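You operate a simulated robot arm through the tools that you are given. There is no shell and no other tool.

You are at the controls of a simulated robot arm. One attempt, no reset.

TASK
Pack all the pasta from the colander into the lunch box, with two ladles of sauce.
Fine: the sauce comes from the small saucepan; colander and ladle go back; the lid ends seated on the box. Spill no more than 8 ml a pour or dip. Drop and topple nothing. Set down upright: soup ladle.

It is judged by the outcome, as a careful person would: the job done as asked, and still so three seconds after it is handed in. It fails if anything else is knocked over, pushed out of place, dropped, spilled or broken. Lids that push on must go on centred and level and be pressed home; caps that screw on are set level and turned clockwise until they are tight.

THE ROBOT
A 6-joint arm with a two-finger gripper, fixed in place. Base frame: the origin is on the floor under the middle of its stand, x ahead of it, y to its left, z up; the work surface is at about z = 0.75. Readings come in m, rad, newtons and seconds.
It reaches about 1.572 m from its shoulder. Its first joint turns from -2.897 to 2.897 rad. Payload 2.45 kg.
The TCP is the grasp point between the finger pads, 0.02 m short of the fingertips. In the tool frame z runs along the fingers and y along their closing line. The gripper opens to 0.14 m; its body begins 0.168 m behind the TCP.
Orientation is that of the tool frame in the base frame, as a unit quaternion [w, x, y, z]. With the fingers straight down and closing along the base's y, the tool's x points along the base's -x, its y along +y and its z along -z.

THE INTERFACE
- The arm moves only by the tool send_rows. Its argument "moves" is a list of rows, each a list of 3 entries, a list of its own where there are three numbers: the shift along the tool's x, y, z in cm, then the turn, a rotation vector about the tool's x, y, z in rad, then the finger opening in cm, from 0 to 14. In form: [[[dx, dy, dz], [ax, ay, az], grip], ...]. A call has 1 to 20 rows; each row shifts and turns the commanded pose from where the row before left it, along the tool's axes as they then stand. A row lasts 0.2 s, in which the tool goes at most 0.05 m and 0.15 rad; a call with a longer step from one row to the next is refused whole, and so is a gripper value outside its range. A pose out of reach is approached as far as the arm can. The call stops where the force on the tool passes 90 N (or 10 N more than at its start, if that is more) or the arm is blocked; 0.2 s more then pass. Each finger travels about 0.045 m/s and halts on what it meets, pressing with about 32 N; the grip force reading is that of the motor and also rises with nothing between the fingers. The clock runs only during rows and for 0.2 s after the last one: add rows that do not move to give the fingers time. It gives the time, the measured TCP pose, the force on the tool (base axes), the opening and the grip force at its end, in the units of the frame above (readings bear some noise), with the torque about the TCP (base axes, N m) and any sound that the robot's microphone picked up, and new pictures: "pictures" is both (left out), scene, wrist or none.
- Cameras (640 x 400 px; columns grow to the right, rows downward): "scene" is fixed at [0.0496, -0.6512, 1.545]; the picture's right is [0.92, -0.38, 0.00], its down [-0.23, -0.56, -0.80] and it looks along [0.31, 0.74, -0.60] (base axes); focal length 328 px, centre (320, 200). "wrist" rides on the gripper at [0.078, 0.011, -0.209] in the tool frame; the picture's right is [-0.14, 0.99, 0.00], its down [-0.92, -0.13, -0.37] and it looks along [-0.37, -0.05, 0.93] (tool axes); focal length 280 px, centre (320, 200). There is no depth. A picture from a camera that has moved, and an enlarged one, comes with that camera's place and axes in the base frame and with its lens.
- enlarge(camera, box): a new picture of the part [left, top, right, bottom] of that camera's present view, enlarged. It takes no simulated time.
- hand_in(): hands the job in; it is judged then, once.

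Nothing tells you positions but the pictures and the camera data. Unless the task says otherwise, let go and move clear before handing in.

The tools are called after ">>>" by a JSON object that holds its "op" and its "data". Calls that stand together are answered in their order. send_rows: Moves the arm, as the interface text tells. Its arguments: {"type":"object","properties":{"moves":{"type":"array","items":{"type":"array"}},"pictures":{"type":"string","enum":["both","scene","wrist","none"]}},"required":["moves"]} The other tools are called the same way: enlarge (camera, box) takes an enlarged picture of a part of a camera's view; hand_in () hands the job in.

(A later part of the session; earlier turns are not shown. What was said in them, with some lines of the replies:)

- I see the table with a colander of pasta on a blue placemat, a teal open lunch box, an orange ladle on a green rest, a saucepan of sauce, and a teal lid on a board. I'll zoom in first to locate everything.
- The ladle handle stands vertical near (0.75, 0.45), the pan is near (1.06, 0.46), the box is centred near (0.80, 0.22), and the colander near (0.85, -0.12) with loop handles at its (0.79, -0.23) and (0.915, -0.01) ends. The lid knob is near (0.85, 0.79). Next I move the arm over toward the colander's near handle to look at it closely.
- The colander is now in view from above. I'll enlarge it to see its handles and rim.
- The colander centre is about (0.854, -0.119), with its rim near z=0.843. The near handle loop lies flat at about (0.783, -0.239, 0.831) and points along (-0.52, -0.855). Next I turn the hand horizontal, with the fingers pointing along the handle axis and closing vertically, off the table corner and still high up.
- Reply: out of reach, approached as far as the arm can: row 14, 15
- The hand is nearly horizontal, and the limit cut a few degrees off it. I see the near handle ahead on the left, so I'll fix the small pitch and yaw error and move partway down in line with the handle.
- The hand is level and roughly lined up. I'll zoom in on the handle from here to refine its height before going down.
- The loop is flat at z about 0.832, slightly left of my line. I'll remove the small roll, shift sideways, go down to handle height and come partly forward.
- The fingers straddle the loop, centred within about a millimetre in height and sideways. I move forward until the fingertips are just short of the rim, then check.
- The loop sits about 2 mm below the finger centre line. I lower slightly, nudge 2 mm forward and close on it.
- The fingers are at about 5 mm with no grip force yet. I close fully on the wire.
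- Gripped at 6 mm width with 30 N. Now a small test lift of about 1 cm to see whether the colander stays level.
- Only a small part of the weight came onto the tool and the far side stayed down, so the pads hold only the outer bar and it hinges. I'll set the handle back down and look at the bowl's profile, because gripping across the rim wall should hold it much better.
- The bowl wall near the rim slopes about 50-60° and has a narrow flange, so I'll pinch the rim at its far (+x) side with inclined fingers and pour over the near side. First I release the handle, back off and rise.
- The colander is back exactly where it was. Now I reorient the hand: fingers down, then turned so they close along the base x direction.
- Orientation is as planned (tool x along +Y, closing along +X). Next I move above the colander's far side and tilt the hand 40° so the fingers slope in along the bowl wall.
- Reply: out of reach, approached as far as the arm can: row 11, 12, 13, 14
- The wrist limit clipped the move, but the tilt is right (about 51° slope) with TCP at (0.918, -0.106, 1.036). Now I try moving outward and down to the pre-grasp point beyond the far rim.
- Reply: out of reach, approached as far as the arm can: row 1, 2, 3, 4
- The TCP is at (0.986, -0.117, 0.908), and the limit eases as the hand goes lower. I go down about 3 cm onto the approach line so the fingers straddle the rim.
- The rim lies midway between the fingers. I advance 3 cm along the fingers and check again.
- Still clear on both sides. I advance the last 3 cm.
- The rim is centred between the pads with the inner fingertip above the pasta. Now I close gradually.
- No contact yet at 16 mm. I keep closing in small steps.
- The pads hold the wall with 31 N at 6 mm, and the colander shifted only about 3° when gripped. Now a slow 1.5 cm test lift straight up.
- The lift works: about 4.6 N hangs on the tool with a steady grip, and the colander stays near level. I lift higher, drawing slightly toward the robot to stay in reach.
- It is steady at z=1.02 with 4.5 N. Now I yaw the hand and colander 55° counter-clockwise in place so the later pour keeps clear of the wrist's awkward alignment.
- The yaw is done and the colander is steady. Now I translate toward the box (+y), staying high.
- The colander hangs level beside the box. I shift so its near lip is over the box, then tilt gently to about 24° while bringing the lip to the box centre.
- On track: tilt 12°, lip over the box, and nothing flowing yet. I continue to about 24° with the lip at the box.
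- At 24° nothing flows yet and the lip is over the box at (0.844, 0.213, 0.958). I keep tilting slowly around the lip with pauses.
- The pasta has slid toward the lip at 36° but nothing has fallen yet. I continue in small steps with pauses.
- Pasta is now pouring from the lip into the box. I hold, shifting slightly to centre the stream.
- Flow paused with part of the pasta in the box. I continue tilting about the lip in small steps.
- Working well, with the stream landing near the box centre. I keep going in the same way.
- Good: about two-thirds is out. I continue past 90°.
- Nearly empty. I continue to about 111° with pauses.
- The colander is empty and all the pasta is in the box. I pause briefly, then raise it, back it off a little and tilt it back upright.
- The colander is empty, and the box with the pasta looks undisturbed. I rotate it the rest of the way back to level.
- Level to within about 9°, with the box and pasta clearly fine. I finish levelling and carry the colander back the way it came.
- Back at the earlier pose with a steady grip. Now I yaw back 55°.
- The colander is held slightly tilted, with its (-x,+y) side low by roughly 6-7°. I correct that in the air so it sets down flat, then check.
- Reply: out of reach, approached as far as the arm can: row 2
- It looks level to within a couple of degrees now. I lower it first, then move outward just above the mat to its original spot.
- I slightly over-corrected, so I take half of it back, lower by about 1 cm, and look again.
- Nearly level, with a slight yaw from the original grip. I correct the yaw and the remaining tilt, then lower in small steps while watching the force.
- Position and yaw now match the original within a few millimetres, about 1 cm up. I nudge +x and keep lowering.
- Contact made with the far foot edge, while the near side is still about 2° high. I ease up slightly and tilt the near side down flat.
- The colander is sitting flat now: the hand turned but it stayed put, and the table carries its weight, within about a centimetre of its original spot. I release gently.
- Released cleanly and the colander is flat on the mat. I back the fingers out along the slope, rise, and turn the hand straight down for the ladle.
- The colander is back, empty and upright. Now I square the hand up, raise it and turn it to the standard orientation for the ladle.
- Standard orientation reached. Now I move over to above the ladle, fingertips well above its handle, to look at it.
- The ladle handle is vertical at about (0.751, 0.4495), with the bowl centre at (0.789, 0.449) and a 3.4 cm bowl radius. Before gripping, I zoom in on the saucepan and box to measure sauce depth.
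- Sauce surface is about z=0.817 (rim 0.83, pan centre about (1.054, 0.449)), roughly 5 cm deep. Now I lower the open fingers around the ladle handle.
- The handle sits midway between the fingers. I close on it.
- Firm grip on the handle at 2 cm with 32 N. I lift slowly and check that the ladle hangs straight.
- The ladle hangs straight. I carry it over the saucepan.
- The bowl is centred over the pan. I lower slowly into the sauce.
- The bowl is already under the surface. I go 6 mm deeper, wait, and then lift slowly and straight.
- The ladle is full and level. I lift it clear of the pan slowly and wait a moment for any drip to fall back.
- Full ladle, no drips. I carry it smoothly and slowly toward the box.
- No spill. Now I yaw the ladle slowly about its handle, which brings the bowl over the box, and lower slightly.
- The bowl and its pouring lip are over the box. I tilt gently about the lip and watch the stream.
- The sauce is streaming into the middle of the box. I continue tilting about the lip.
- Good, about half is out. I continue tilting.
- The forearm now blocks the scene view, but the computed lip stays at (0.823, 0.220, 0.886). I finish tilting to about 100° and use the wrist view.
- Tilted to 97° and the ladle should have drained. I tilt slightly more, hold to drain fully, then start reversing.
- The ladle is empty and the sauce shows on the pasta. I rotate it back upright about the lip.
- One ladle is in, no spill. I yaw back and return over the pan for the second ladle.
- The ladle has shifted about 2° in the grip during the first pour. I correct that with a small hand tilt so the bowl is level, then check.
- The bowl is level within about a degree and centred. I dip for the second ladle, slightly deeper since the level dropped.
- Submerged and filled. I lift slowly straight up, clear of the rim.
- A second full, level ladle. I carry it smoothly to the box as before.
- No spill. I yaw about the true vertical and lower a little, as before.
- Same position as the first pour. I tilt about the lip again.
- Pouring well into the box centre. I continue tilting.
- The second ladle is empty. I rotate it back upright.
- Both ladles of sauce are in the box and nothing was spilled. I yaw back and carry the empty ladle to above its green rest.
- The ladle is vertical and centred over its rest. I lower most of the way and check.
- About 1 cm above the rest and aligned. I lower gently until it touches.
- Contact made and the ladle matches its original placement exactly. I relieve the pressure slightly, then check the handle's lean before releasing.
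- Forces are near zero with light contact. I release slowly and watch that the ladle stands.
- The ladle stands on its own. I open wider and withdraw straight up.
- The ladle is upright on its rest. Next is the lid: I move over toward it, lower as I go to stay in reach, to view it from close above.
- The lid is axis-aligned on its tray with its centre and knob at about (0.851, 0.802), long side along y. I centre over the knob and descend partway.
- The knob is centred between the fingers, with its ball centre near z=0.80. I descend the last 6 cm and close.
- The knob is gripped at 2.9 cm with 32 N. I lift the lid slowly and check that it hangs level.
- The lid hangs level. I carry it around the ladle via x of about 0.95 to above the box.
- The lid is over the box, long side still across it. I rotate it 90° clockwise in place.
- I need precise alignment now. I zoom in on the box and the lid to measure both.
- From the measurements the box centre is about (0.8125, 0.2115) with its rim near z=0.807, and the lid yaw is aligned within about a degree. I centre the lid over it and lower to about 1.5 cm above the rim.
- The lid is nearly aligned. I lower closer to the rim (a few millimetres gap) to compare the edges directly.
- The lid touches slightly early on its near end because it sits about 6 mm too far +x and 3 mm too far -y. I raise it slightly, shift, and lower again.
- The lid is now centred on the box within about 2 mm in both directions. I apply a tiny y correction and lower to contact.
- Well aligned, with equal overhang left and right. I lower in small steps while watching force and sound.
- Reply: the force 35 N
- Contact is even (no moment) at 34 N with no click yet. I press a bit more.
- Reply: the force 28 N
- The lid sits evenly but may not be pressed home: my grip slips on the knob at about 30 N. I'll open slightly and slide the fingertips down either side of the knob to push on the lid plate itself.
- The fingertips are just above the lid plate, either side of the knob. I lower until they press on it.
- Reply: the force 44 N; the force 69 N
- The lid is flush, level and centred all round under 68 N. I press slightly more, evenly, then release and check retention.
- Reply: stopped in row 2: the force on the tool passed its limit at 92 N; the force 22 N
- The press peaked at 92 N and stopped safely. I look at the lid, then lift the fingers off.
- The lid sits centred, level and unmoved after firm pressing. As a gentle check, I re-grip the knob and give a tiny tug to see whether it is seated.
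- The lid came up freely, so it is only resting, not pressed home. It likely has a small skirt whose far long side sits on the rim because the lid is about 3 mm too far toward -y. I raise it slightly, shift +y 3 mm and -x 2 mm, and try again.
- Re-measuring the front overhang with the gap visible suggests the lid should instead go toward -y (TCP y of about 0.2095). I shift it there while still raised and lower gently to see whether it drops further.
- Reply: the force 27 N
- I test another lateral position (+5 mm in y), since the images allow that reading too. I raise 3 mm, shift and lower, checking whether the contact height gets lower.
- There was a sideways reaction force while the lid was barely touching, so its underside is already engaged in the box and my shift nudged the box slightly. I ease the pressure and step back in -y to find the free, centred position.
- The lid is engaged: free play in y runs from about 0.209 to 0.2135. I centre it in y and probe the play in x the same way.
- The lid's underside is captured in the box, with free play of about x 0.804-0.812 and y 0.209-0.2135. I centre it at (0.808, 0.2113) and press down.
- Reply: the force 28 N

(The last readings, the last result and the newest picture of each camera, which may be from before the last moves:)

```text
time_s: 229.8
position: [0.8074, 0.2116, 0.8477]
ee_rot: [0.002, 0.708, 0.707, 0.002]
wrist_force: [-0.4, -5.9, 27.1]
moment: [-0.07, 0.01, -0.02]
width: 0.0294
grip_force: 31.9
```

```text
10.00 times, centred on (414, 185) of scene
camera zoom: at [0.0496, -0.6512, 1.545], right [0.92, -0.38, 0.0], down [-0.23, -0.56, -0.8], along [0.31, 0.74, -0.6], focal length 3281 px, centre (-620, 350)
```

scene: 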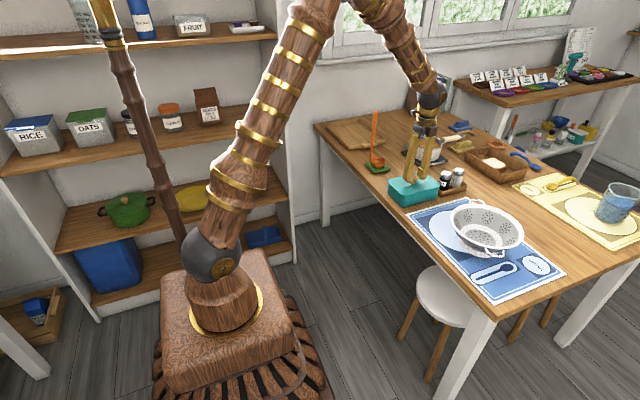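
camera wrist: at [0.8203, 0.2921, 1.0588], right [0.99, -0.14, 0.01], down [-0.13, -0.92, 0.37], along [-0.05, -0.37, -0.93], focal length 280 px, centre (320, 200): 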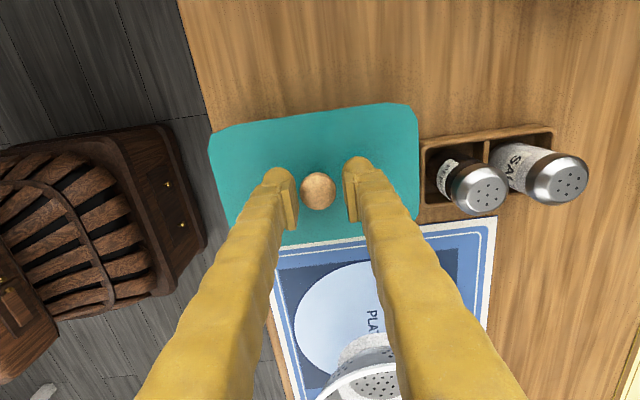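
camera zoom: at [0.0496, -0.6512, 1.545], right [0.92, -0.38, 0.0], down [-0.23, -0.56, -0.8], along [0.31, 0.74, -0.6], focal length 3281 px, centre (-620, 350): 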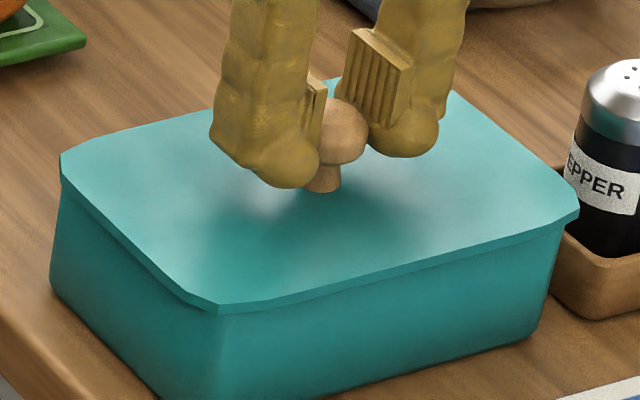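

>>> {"op": "enlarge", "data": {"camera": "scene", "box": [390, 170, 406, 180]}}

>>> {"op": "enlarge", "data": {"camera": "scene", "box": [412, 186, 428, 196]}}

>>> {"op": "enlarge", "data": {"camera": "scene", "box": [412, 192, 428, 202]}}

>>> {"op": "enlarge", "data": {"camera": "scene", "box": [384, 180, 400, 190]}}

```text
16.00 times, centred on (398, 175) of scene
camera zoom: at [0.0496, -0.6512, 1.545], right [0.92, -0.38, 0.0], down [-0.23, -0.56, -0.8], along [0.31, 0.74, -0.6], focal length 5249 px, centre (-928, 600)
```

zoom: 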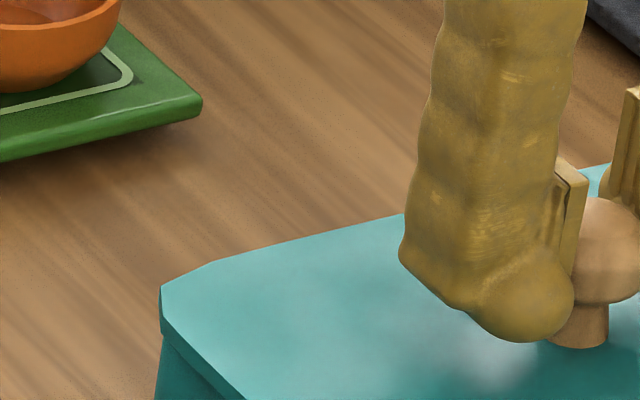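

```text
16.00 times, centred on (420, 191) of scene
camera zoom: at [0.0496, -0.6512, 1.545], right [0.92, -0.38, 0.0], down [-0.23, -0.56, -0.8], along [0.31, 0.74, -0.6], focal length 5249 px, centre (-1280, 344)
```

zoom: 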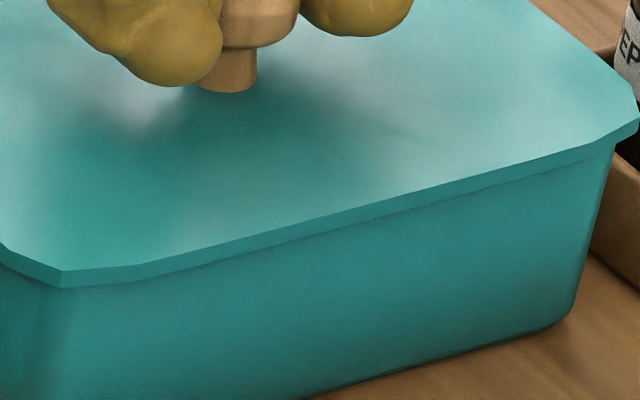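

```text
16.00 times, centred on (420, 197) of scene
camera zoom: at [0.0496, -0.6512, 1.545], right [0.92, -0.38, 0.0], down [-0.23, -0.56, -0.8], along [0.31, 0.74, -0.6], focal length 5249 px, centre (-1280, 248)
```

zoom: 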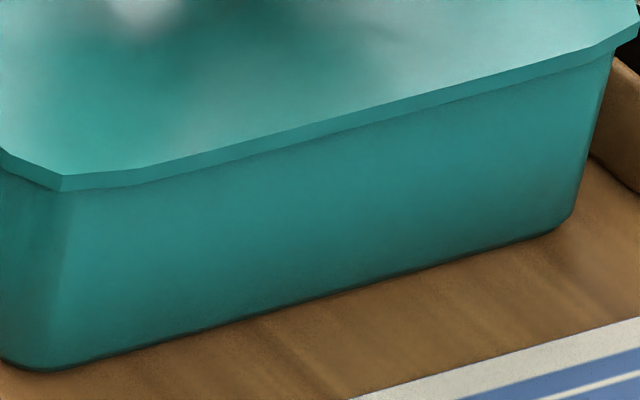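

```text
16.00 times, centred on (392, 185) of scene
camera zoom: at [0.0496, -0.6512, 1.545], right [0.92, -0.38, 0.0], down [-0.23, -0.56, -0.8], along [0.31, 0.74, -0.6], focal length 5249 px, centre (-832, 440)
```

zoom: 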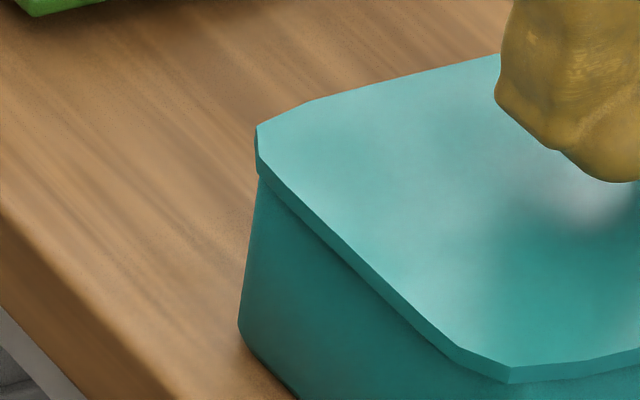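

Measured again with the lid mechanically centred: overhang is equal front and back (about 5 mm each) and the plate is flush on the rim. I open the fingers and press once more evenly with the fingertips.

>>> {"op": "send_rows", "data": {"moves": [[[0, 0, -0.15], [0, 0, 0], 0], [[0, 0, 0], [0, 0, 0], 3.2], [[0, 0, 0], [0, 0, 0], 3.8], [[0, 0, 0.5], [0, 0, 0], 3.8], [[0, 0, 0.5], [0, 0, 0], 3.8], [[0, 0, 0.2], [0, 0, 0], 3.8], [[0, 0, 0], [0, 0, 0], 3.8]], "pictures": "none"}}

>>> {"op": "send_rows", "data": {"moves": [[[0, 0, 0.15], [0, 0, 0], 3.8], [[0, 0, 0], [0, 0, 0], 3.8]], "pictures": "none"}}

```text
time_s: 231.4
position: [0.8082, 0.2107, 0.8368]
ee_rot: [0.002, 0.708, 0.707, 0.001]
wrist_force: [1.0, -0.2, -0.3]
moment: [0.02, -0.02, 0.01]
width: 0.038
grip_force: 0.1
```

```text
time_s: 232.0
position: [0.8087, 0.2098, 0.8348]
ee_rot: [0.003, 0.708, 0.706, 0.001]
wrist_force: [-1.0, 0.0, 2.7]
moment: [0.01, 0.1, -0.01]
width: 0.0382
grip_force: 0.0
```

>>> {"op": "send_rows", "data": {"moves": [[[0, 0, -0.05], [0.006, 0, 0], 3.8], [[0, 0, 0.12], [0, 0, 0], 3.8], [[0, 0, 0], [0, 0, 0], 3.8]], "pictures": "none"}}

>>> {"op": "send_rows", "data": {"moves": [[[0, 0, 0.1], [0, 0, 0], 3.8], [[0, 0, 0], [0, 0, 0], 3.8]], "pictures": "none"}}

```text
time_s: 232.8
position: [0.8087, 0.2108, 0.8352]
ee_rot: [0.0, 0.707, 0.707, -0.001]
wrist_force: [0.3, -5.0, 14.1]
moment: [-0.1, -0.03, 0.0]
width: 0.0376
grip_force: 0.0
```

```text
time_s: 233.4
position: [0.8081, 0.2115, 0.8344]
ee_rot: [0.0, 0.708, 0.707, 0.0]
wrist_force: [-1.2, -3.7, 36.9]
moment: [-0.1, 0.16, 0.02]
width: 0.038
grip_force: 0.1
```

Balanced press at 37 N. One more small step, then release upward.

>>> {"op": "send_rows", "data": {"moves": [[[0, 0, 0.08], [0, 0, 0], 3.8], [[0, 0, 0], [0, 0, 0], 3.8]], "pictures": "none"}}

>>> {"op": "enlarge", "data": {"camera": "scene", "box": [382, 165, 446, 205]}}

```text
time_s: 234.0
position: [0.808, 0.2106, 0.8327]
ee_rot: [0.001, 0.708, 0.707, 0.001]
wrist_force: [-2.7, -3.6, 62.5]
moment: [-0.06, 0.43, 0.02]
width: 0.0379
grip_force: 0.0
```

```text
10.00 times, centred on (414, 185) of scene
camera zoom: at [0.0496, -0.6512, 1.545], right [0.92, -0.38, 0.0], down [-0.23, -0.56, -0.8], along [0.31, 0.74, -0.6], focal length 3281 px, centre (-620, 350)
```

zoom: 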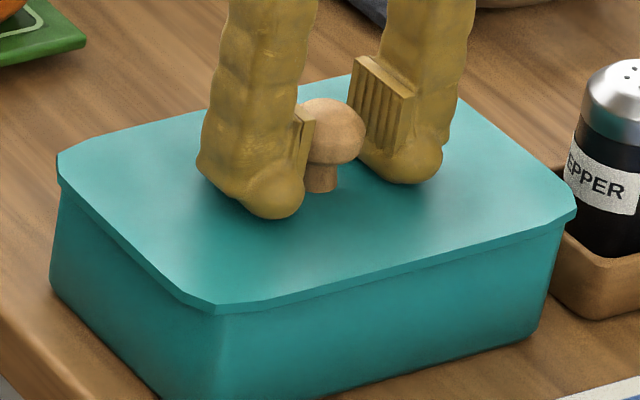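

Firmly pressed at 62 N with the lid flush and centred. Now I raise the fingers clear of the knob and withdraw.

>>> {"op": "send_rows", "data": {"moves": [[[0, 0, -0.15], [0, 0, 0], 3.8], [[0, 0, -0.15], [0, 0, 0], 4.2], [[0, 0, 0], [0, 0, 0], 5], [[0, 0, -0.8], [0, 0, 0], 5], [[0, 0, -1.5], [0, 0, 0], 5], [[0, 0, -3], [0, 0, 0], 5], [[0, 0, -4], [0, 0, 0], 5], [[0, 0, -4], [0, 0, 0], 5], [[0, 0, -4], [0, 0, 0], 5], [[0, 0, 0], [0, 0, 0], 5]], "pictures": "both"}}

>>> {"op": "enlarge", "data": {"camera": "scene", "box": [382, 165, 446, 205]}}

>>> {"op": "enlarge", "data": {"camera": "wrist", "box": [200, 60, 440, 210]}}

```text
time_s: 236.2
position: [0.8092, 0.2118, 1.0105]
ee_rot: [0.0, 0.708, 0.707, -0.001]
wrist_force: [-0.2, 0.3, 0.1]
moment: [0.0, -0.01, 0.01]
width: 0.0499
grip_force: 0.1
camera wrist: at [0.8194, 0.2917, 1.22], right [0.99, -0.14, 0.0], down [-0.13, -0.92, 0.37], along [-0.05, -0.37, -0.93], focal length 280 px, centre (320, 200)
```

scene: 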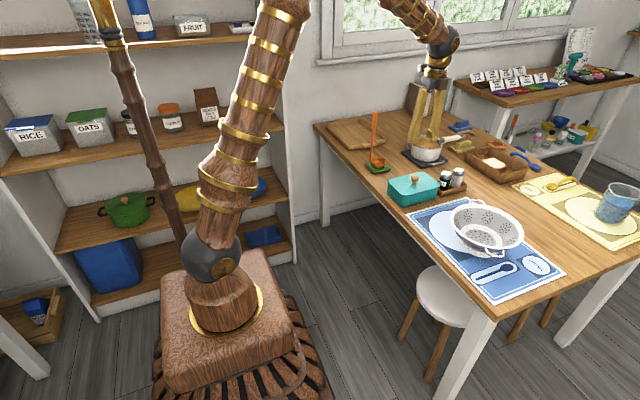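
wrist: 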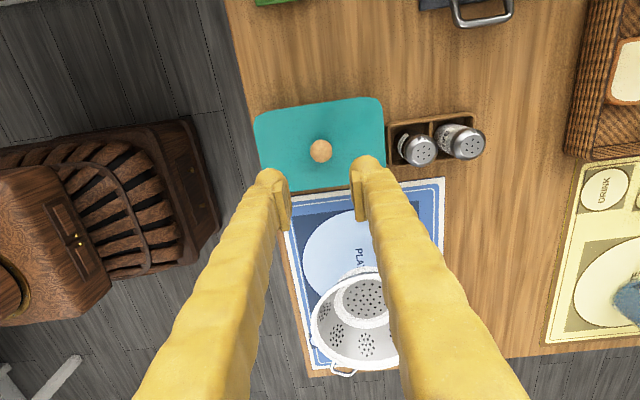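

```text
10.00 times, centred on (414, 185) of scene
camera zoom: at [0.0496, -0.6512, 1.545], right [0.92, -0.38, 0.0], down [-0.23, -0.56, -0.8], along [0.31, 0.74, -0.6], focal length 3281 px, centre (-620, 350)
```

zoom: 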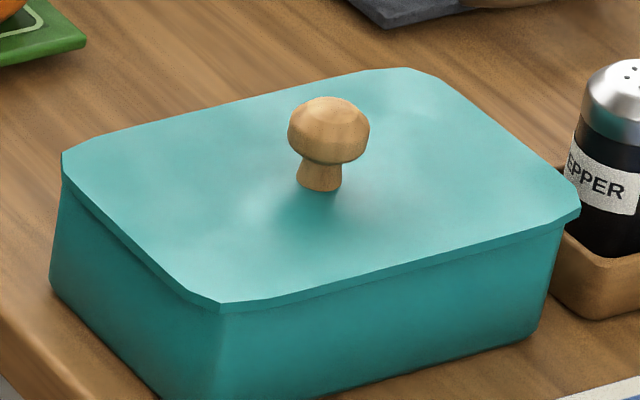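

```text
2.67 times, centred on (320, 135) of wrist
camera zoom: at [0.8194, 0.2917, 1.22], right [0.99, -0.14, 0.0], down [-0.13, -0.92, 0.37], along [-0.05, -0.37, -0.93], focal length 748 px, centre (320, 373)
```

zoom: 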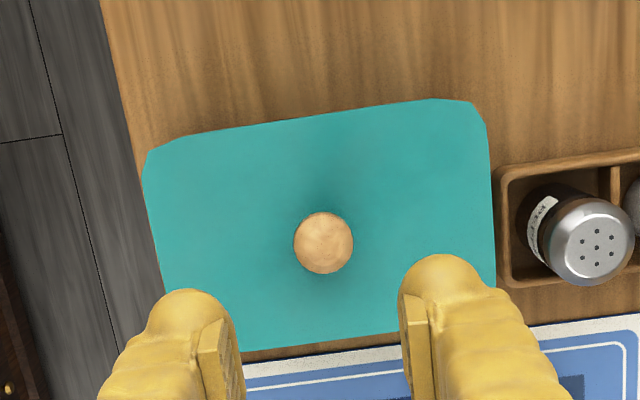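

The lid sits flush and centred, fingers clear. I move the arm up and well away, then do a final check of everything.

>>> {"op": "send_rows", "data": {"moves": [[[0, 0, -4], [0, 0, 0], 6], [[0, 0, -4], [0, 0, 0], 6], [[0, 0, -4], [0, 0, 0], 6], [[0, -4, 0], [0, 0, 0], 6], [[0, -4, 0], [0, 0, 0], 6], [[0, -4, 0], [0, 0, 0], 6], [[0, 0, 0], [0, 0, 0], 6], [[0, 0, 0], [0, 0, 0], 6], [[0, 0, 0], [0, 0, 0], 6], [[0, 0, 0], [0, 0, 0], 6]], "pictures": "both"}}

>>> {"op": "enlarge", "data": {"camera": "scene", "box": [330, 100, 490, 200]}}

>>> {"op": "enlarge", "data": {"camera": "scene", "box": [400, 180, 560, 280]}}

```text
time_s: 238.4
position: [0.6889, 0.2112, 1.1276]
ee_rot: [0.001, 0.708, 0.706, -0.001]
wrist_force: [-0.3, -0.3, 0.1]
moment: [0.01, 0.01, 0.01]
width: 0.0601
grip_force: 0.1
camera wrist: at [0.6994, 0.2915, 1.3369], right [0.99, -0.14, 0.0], down [-0.13, -0.92, 0.37], along [-0.05, -0.37, -0.93], focal length 280 px, centre (320, 200)
```

scene: 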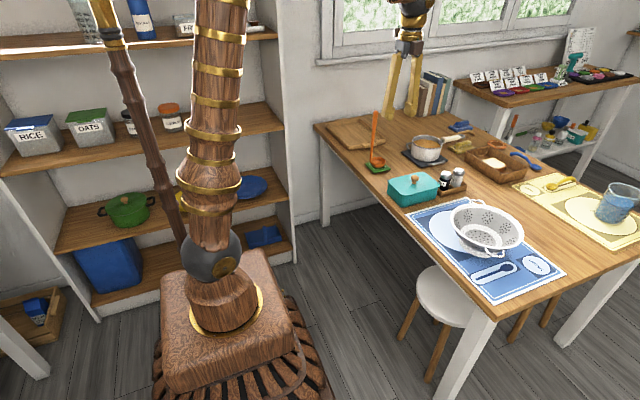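
wrist: 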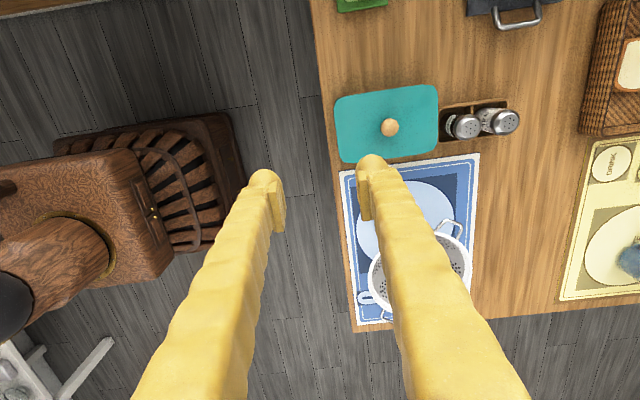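

```text
4.00 times, centred on (410, 150) of scene
camera zoom: at [0.0496, -0.6512, 1.545], right [0.92, -0.38, 0.0], down [-0.23, -0.56, -0.8], along [0.31, 0.74, -0.6], focal length 1312 px, centre (-40, 400)
```

zoom: 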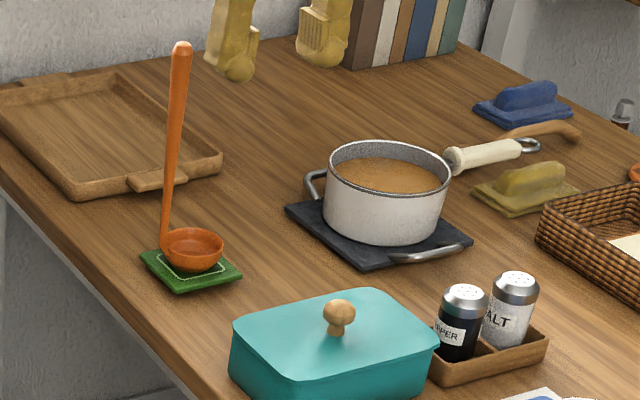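

```text
4.00 times, centred on (480, 230) of scene
camera zoom: at [0.0496, -0.6512, 1.545], right [0.92, -0.38, 0.0], down [-0.23, -0.56, -0.8], along [0.31, 0.74, -0.6], focal length 1312 px, centre (-320, 80)
```

zoom: 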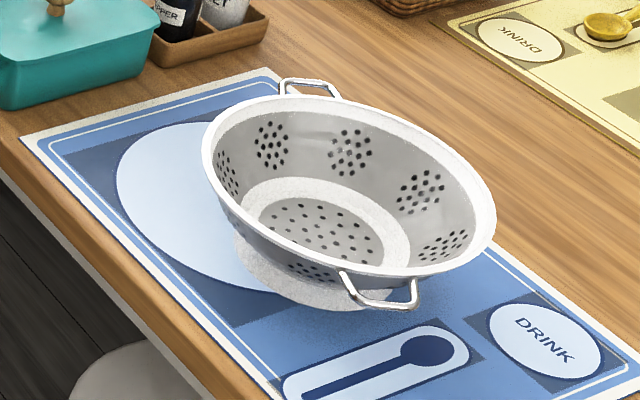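

The pasta and two ladles of sauce are in the box. The lid is on, centred, level and pressed down, though it showed no click or retention. The colander is empty and back on its mat about 1 cm from where it started, the ladle stands upright on its rest, and the arm is clear. I see no spills and hand in.

>>> {"op": "hand_in", "data": {}}

```text
The job is handed in.
```

I packed all the pasta and two full ladles of sauce from the small saucepan into the lunch box, put the lid on, and handed the job in. I couldn't confirm the lid is fully pressed home.

- **Lid:** it is centred and level, with about equal overhang all round, and its underside is caught inside the rim. An early press reached 92 N. A light tug after that lifted it freely, so I re-centred it and pressed again to 62 N. I heard no click at any point and did not tug it again.
- **Spills:** I saw none from the colander, the dips or the pours.
- **Colander:** it is empty and upright on the blue placemat, about 1 cm from where it started.
- **Ladle:** it is upright on its green rest and stood on its own after I let go.
- **Lunch box:** probing for the lid's fit slid it about 5 mm from its original spot.

My first try at lifting the colander by its handle only tipped it slightly, because the loop turned in the fingers. I set it straight back down and lifted it by the rim instead.
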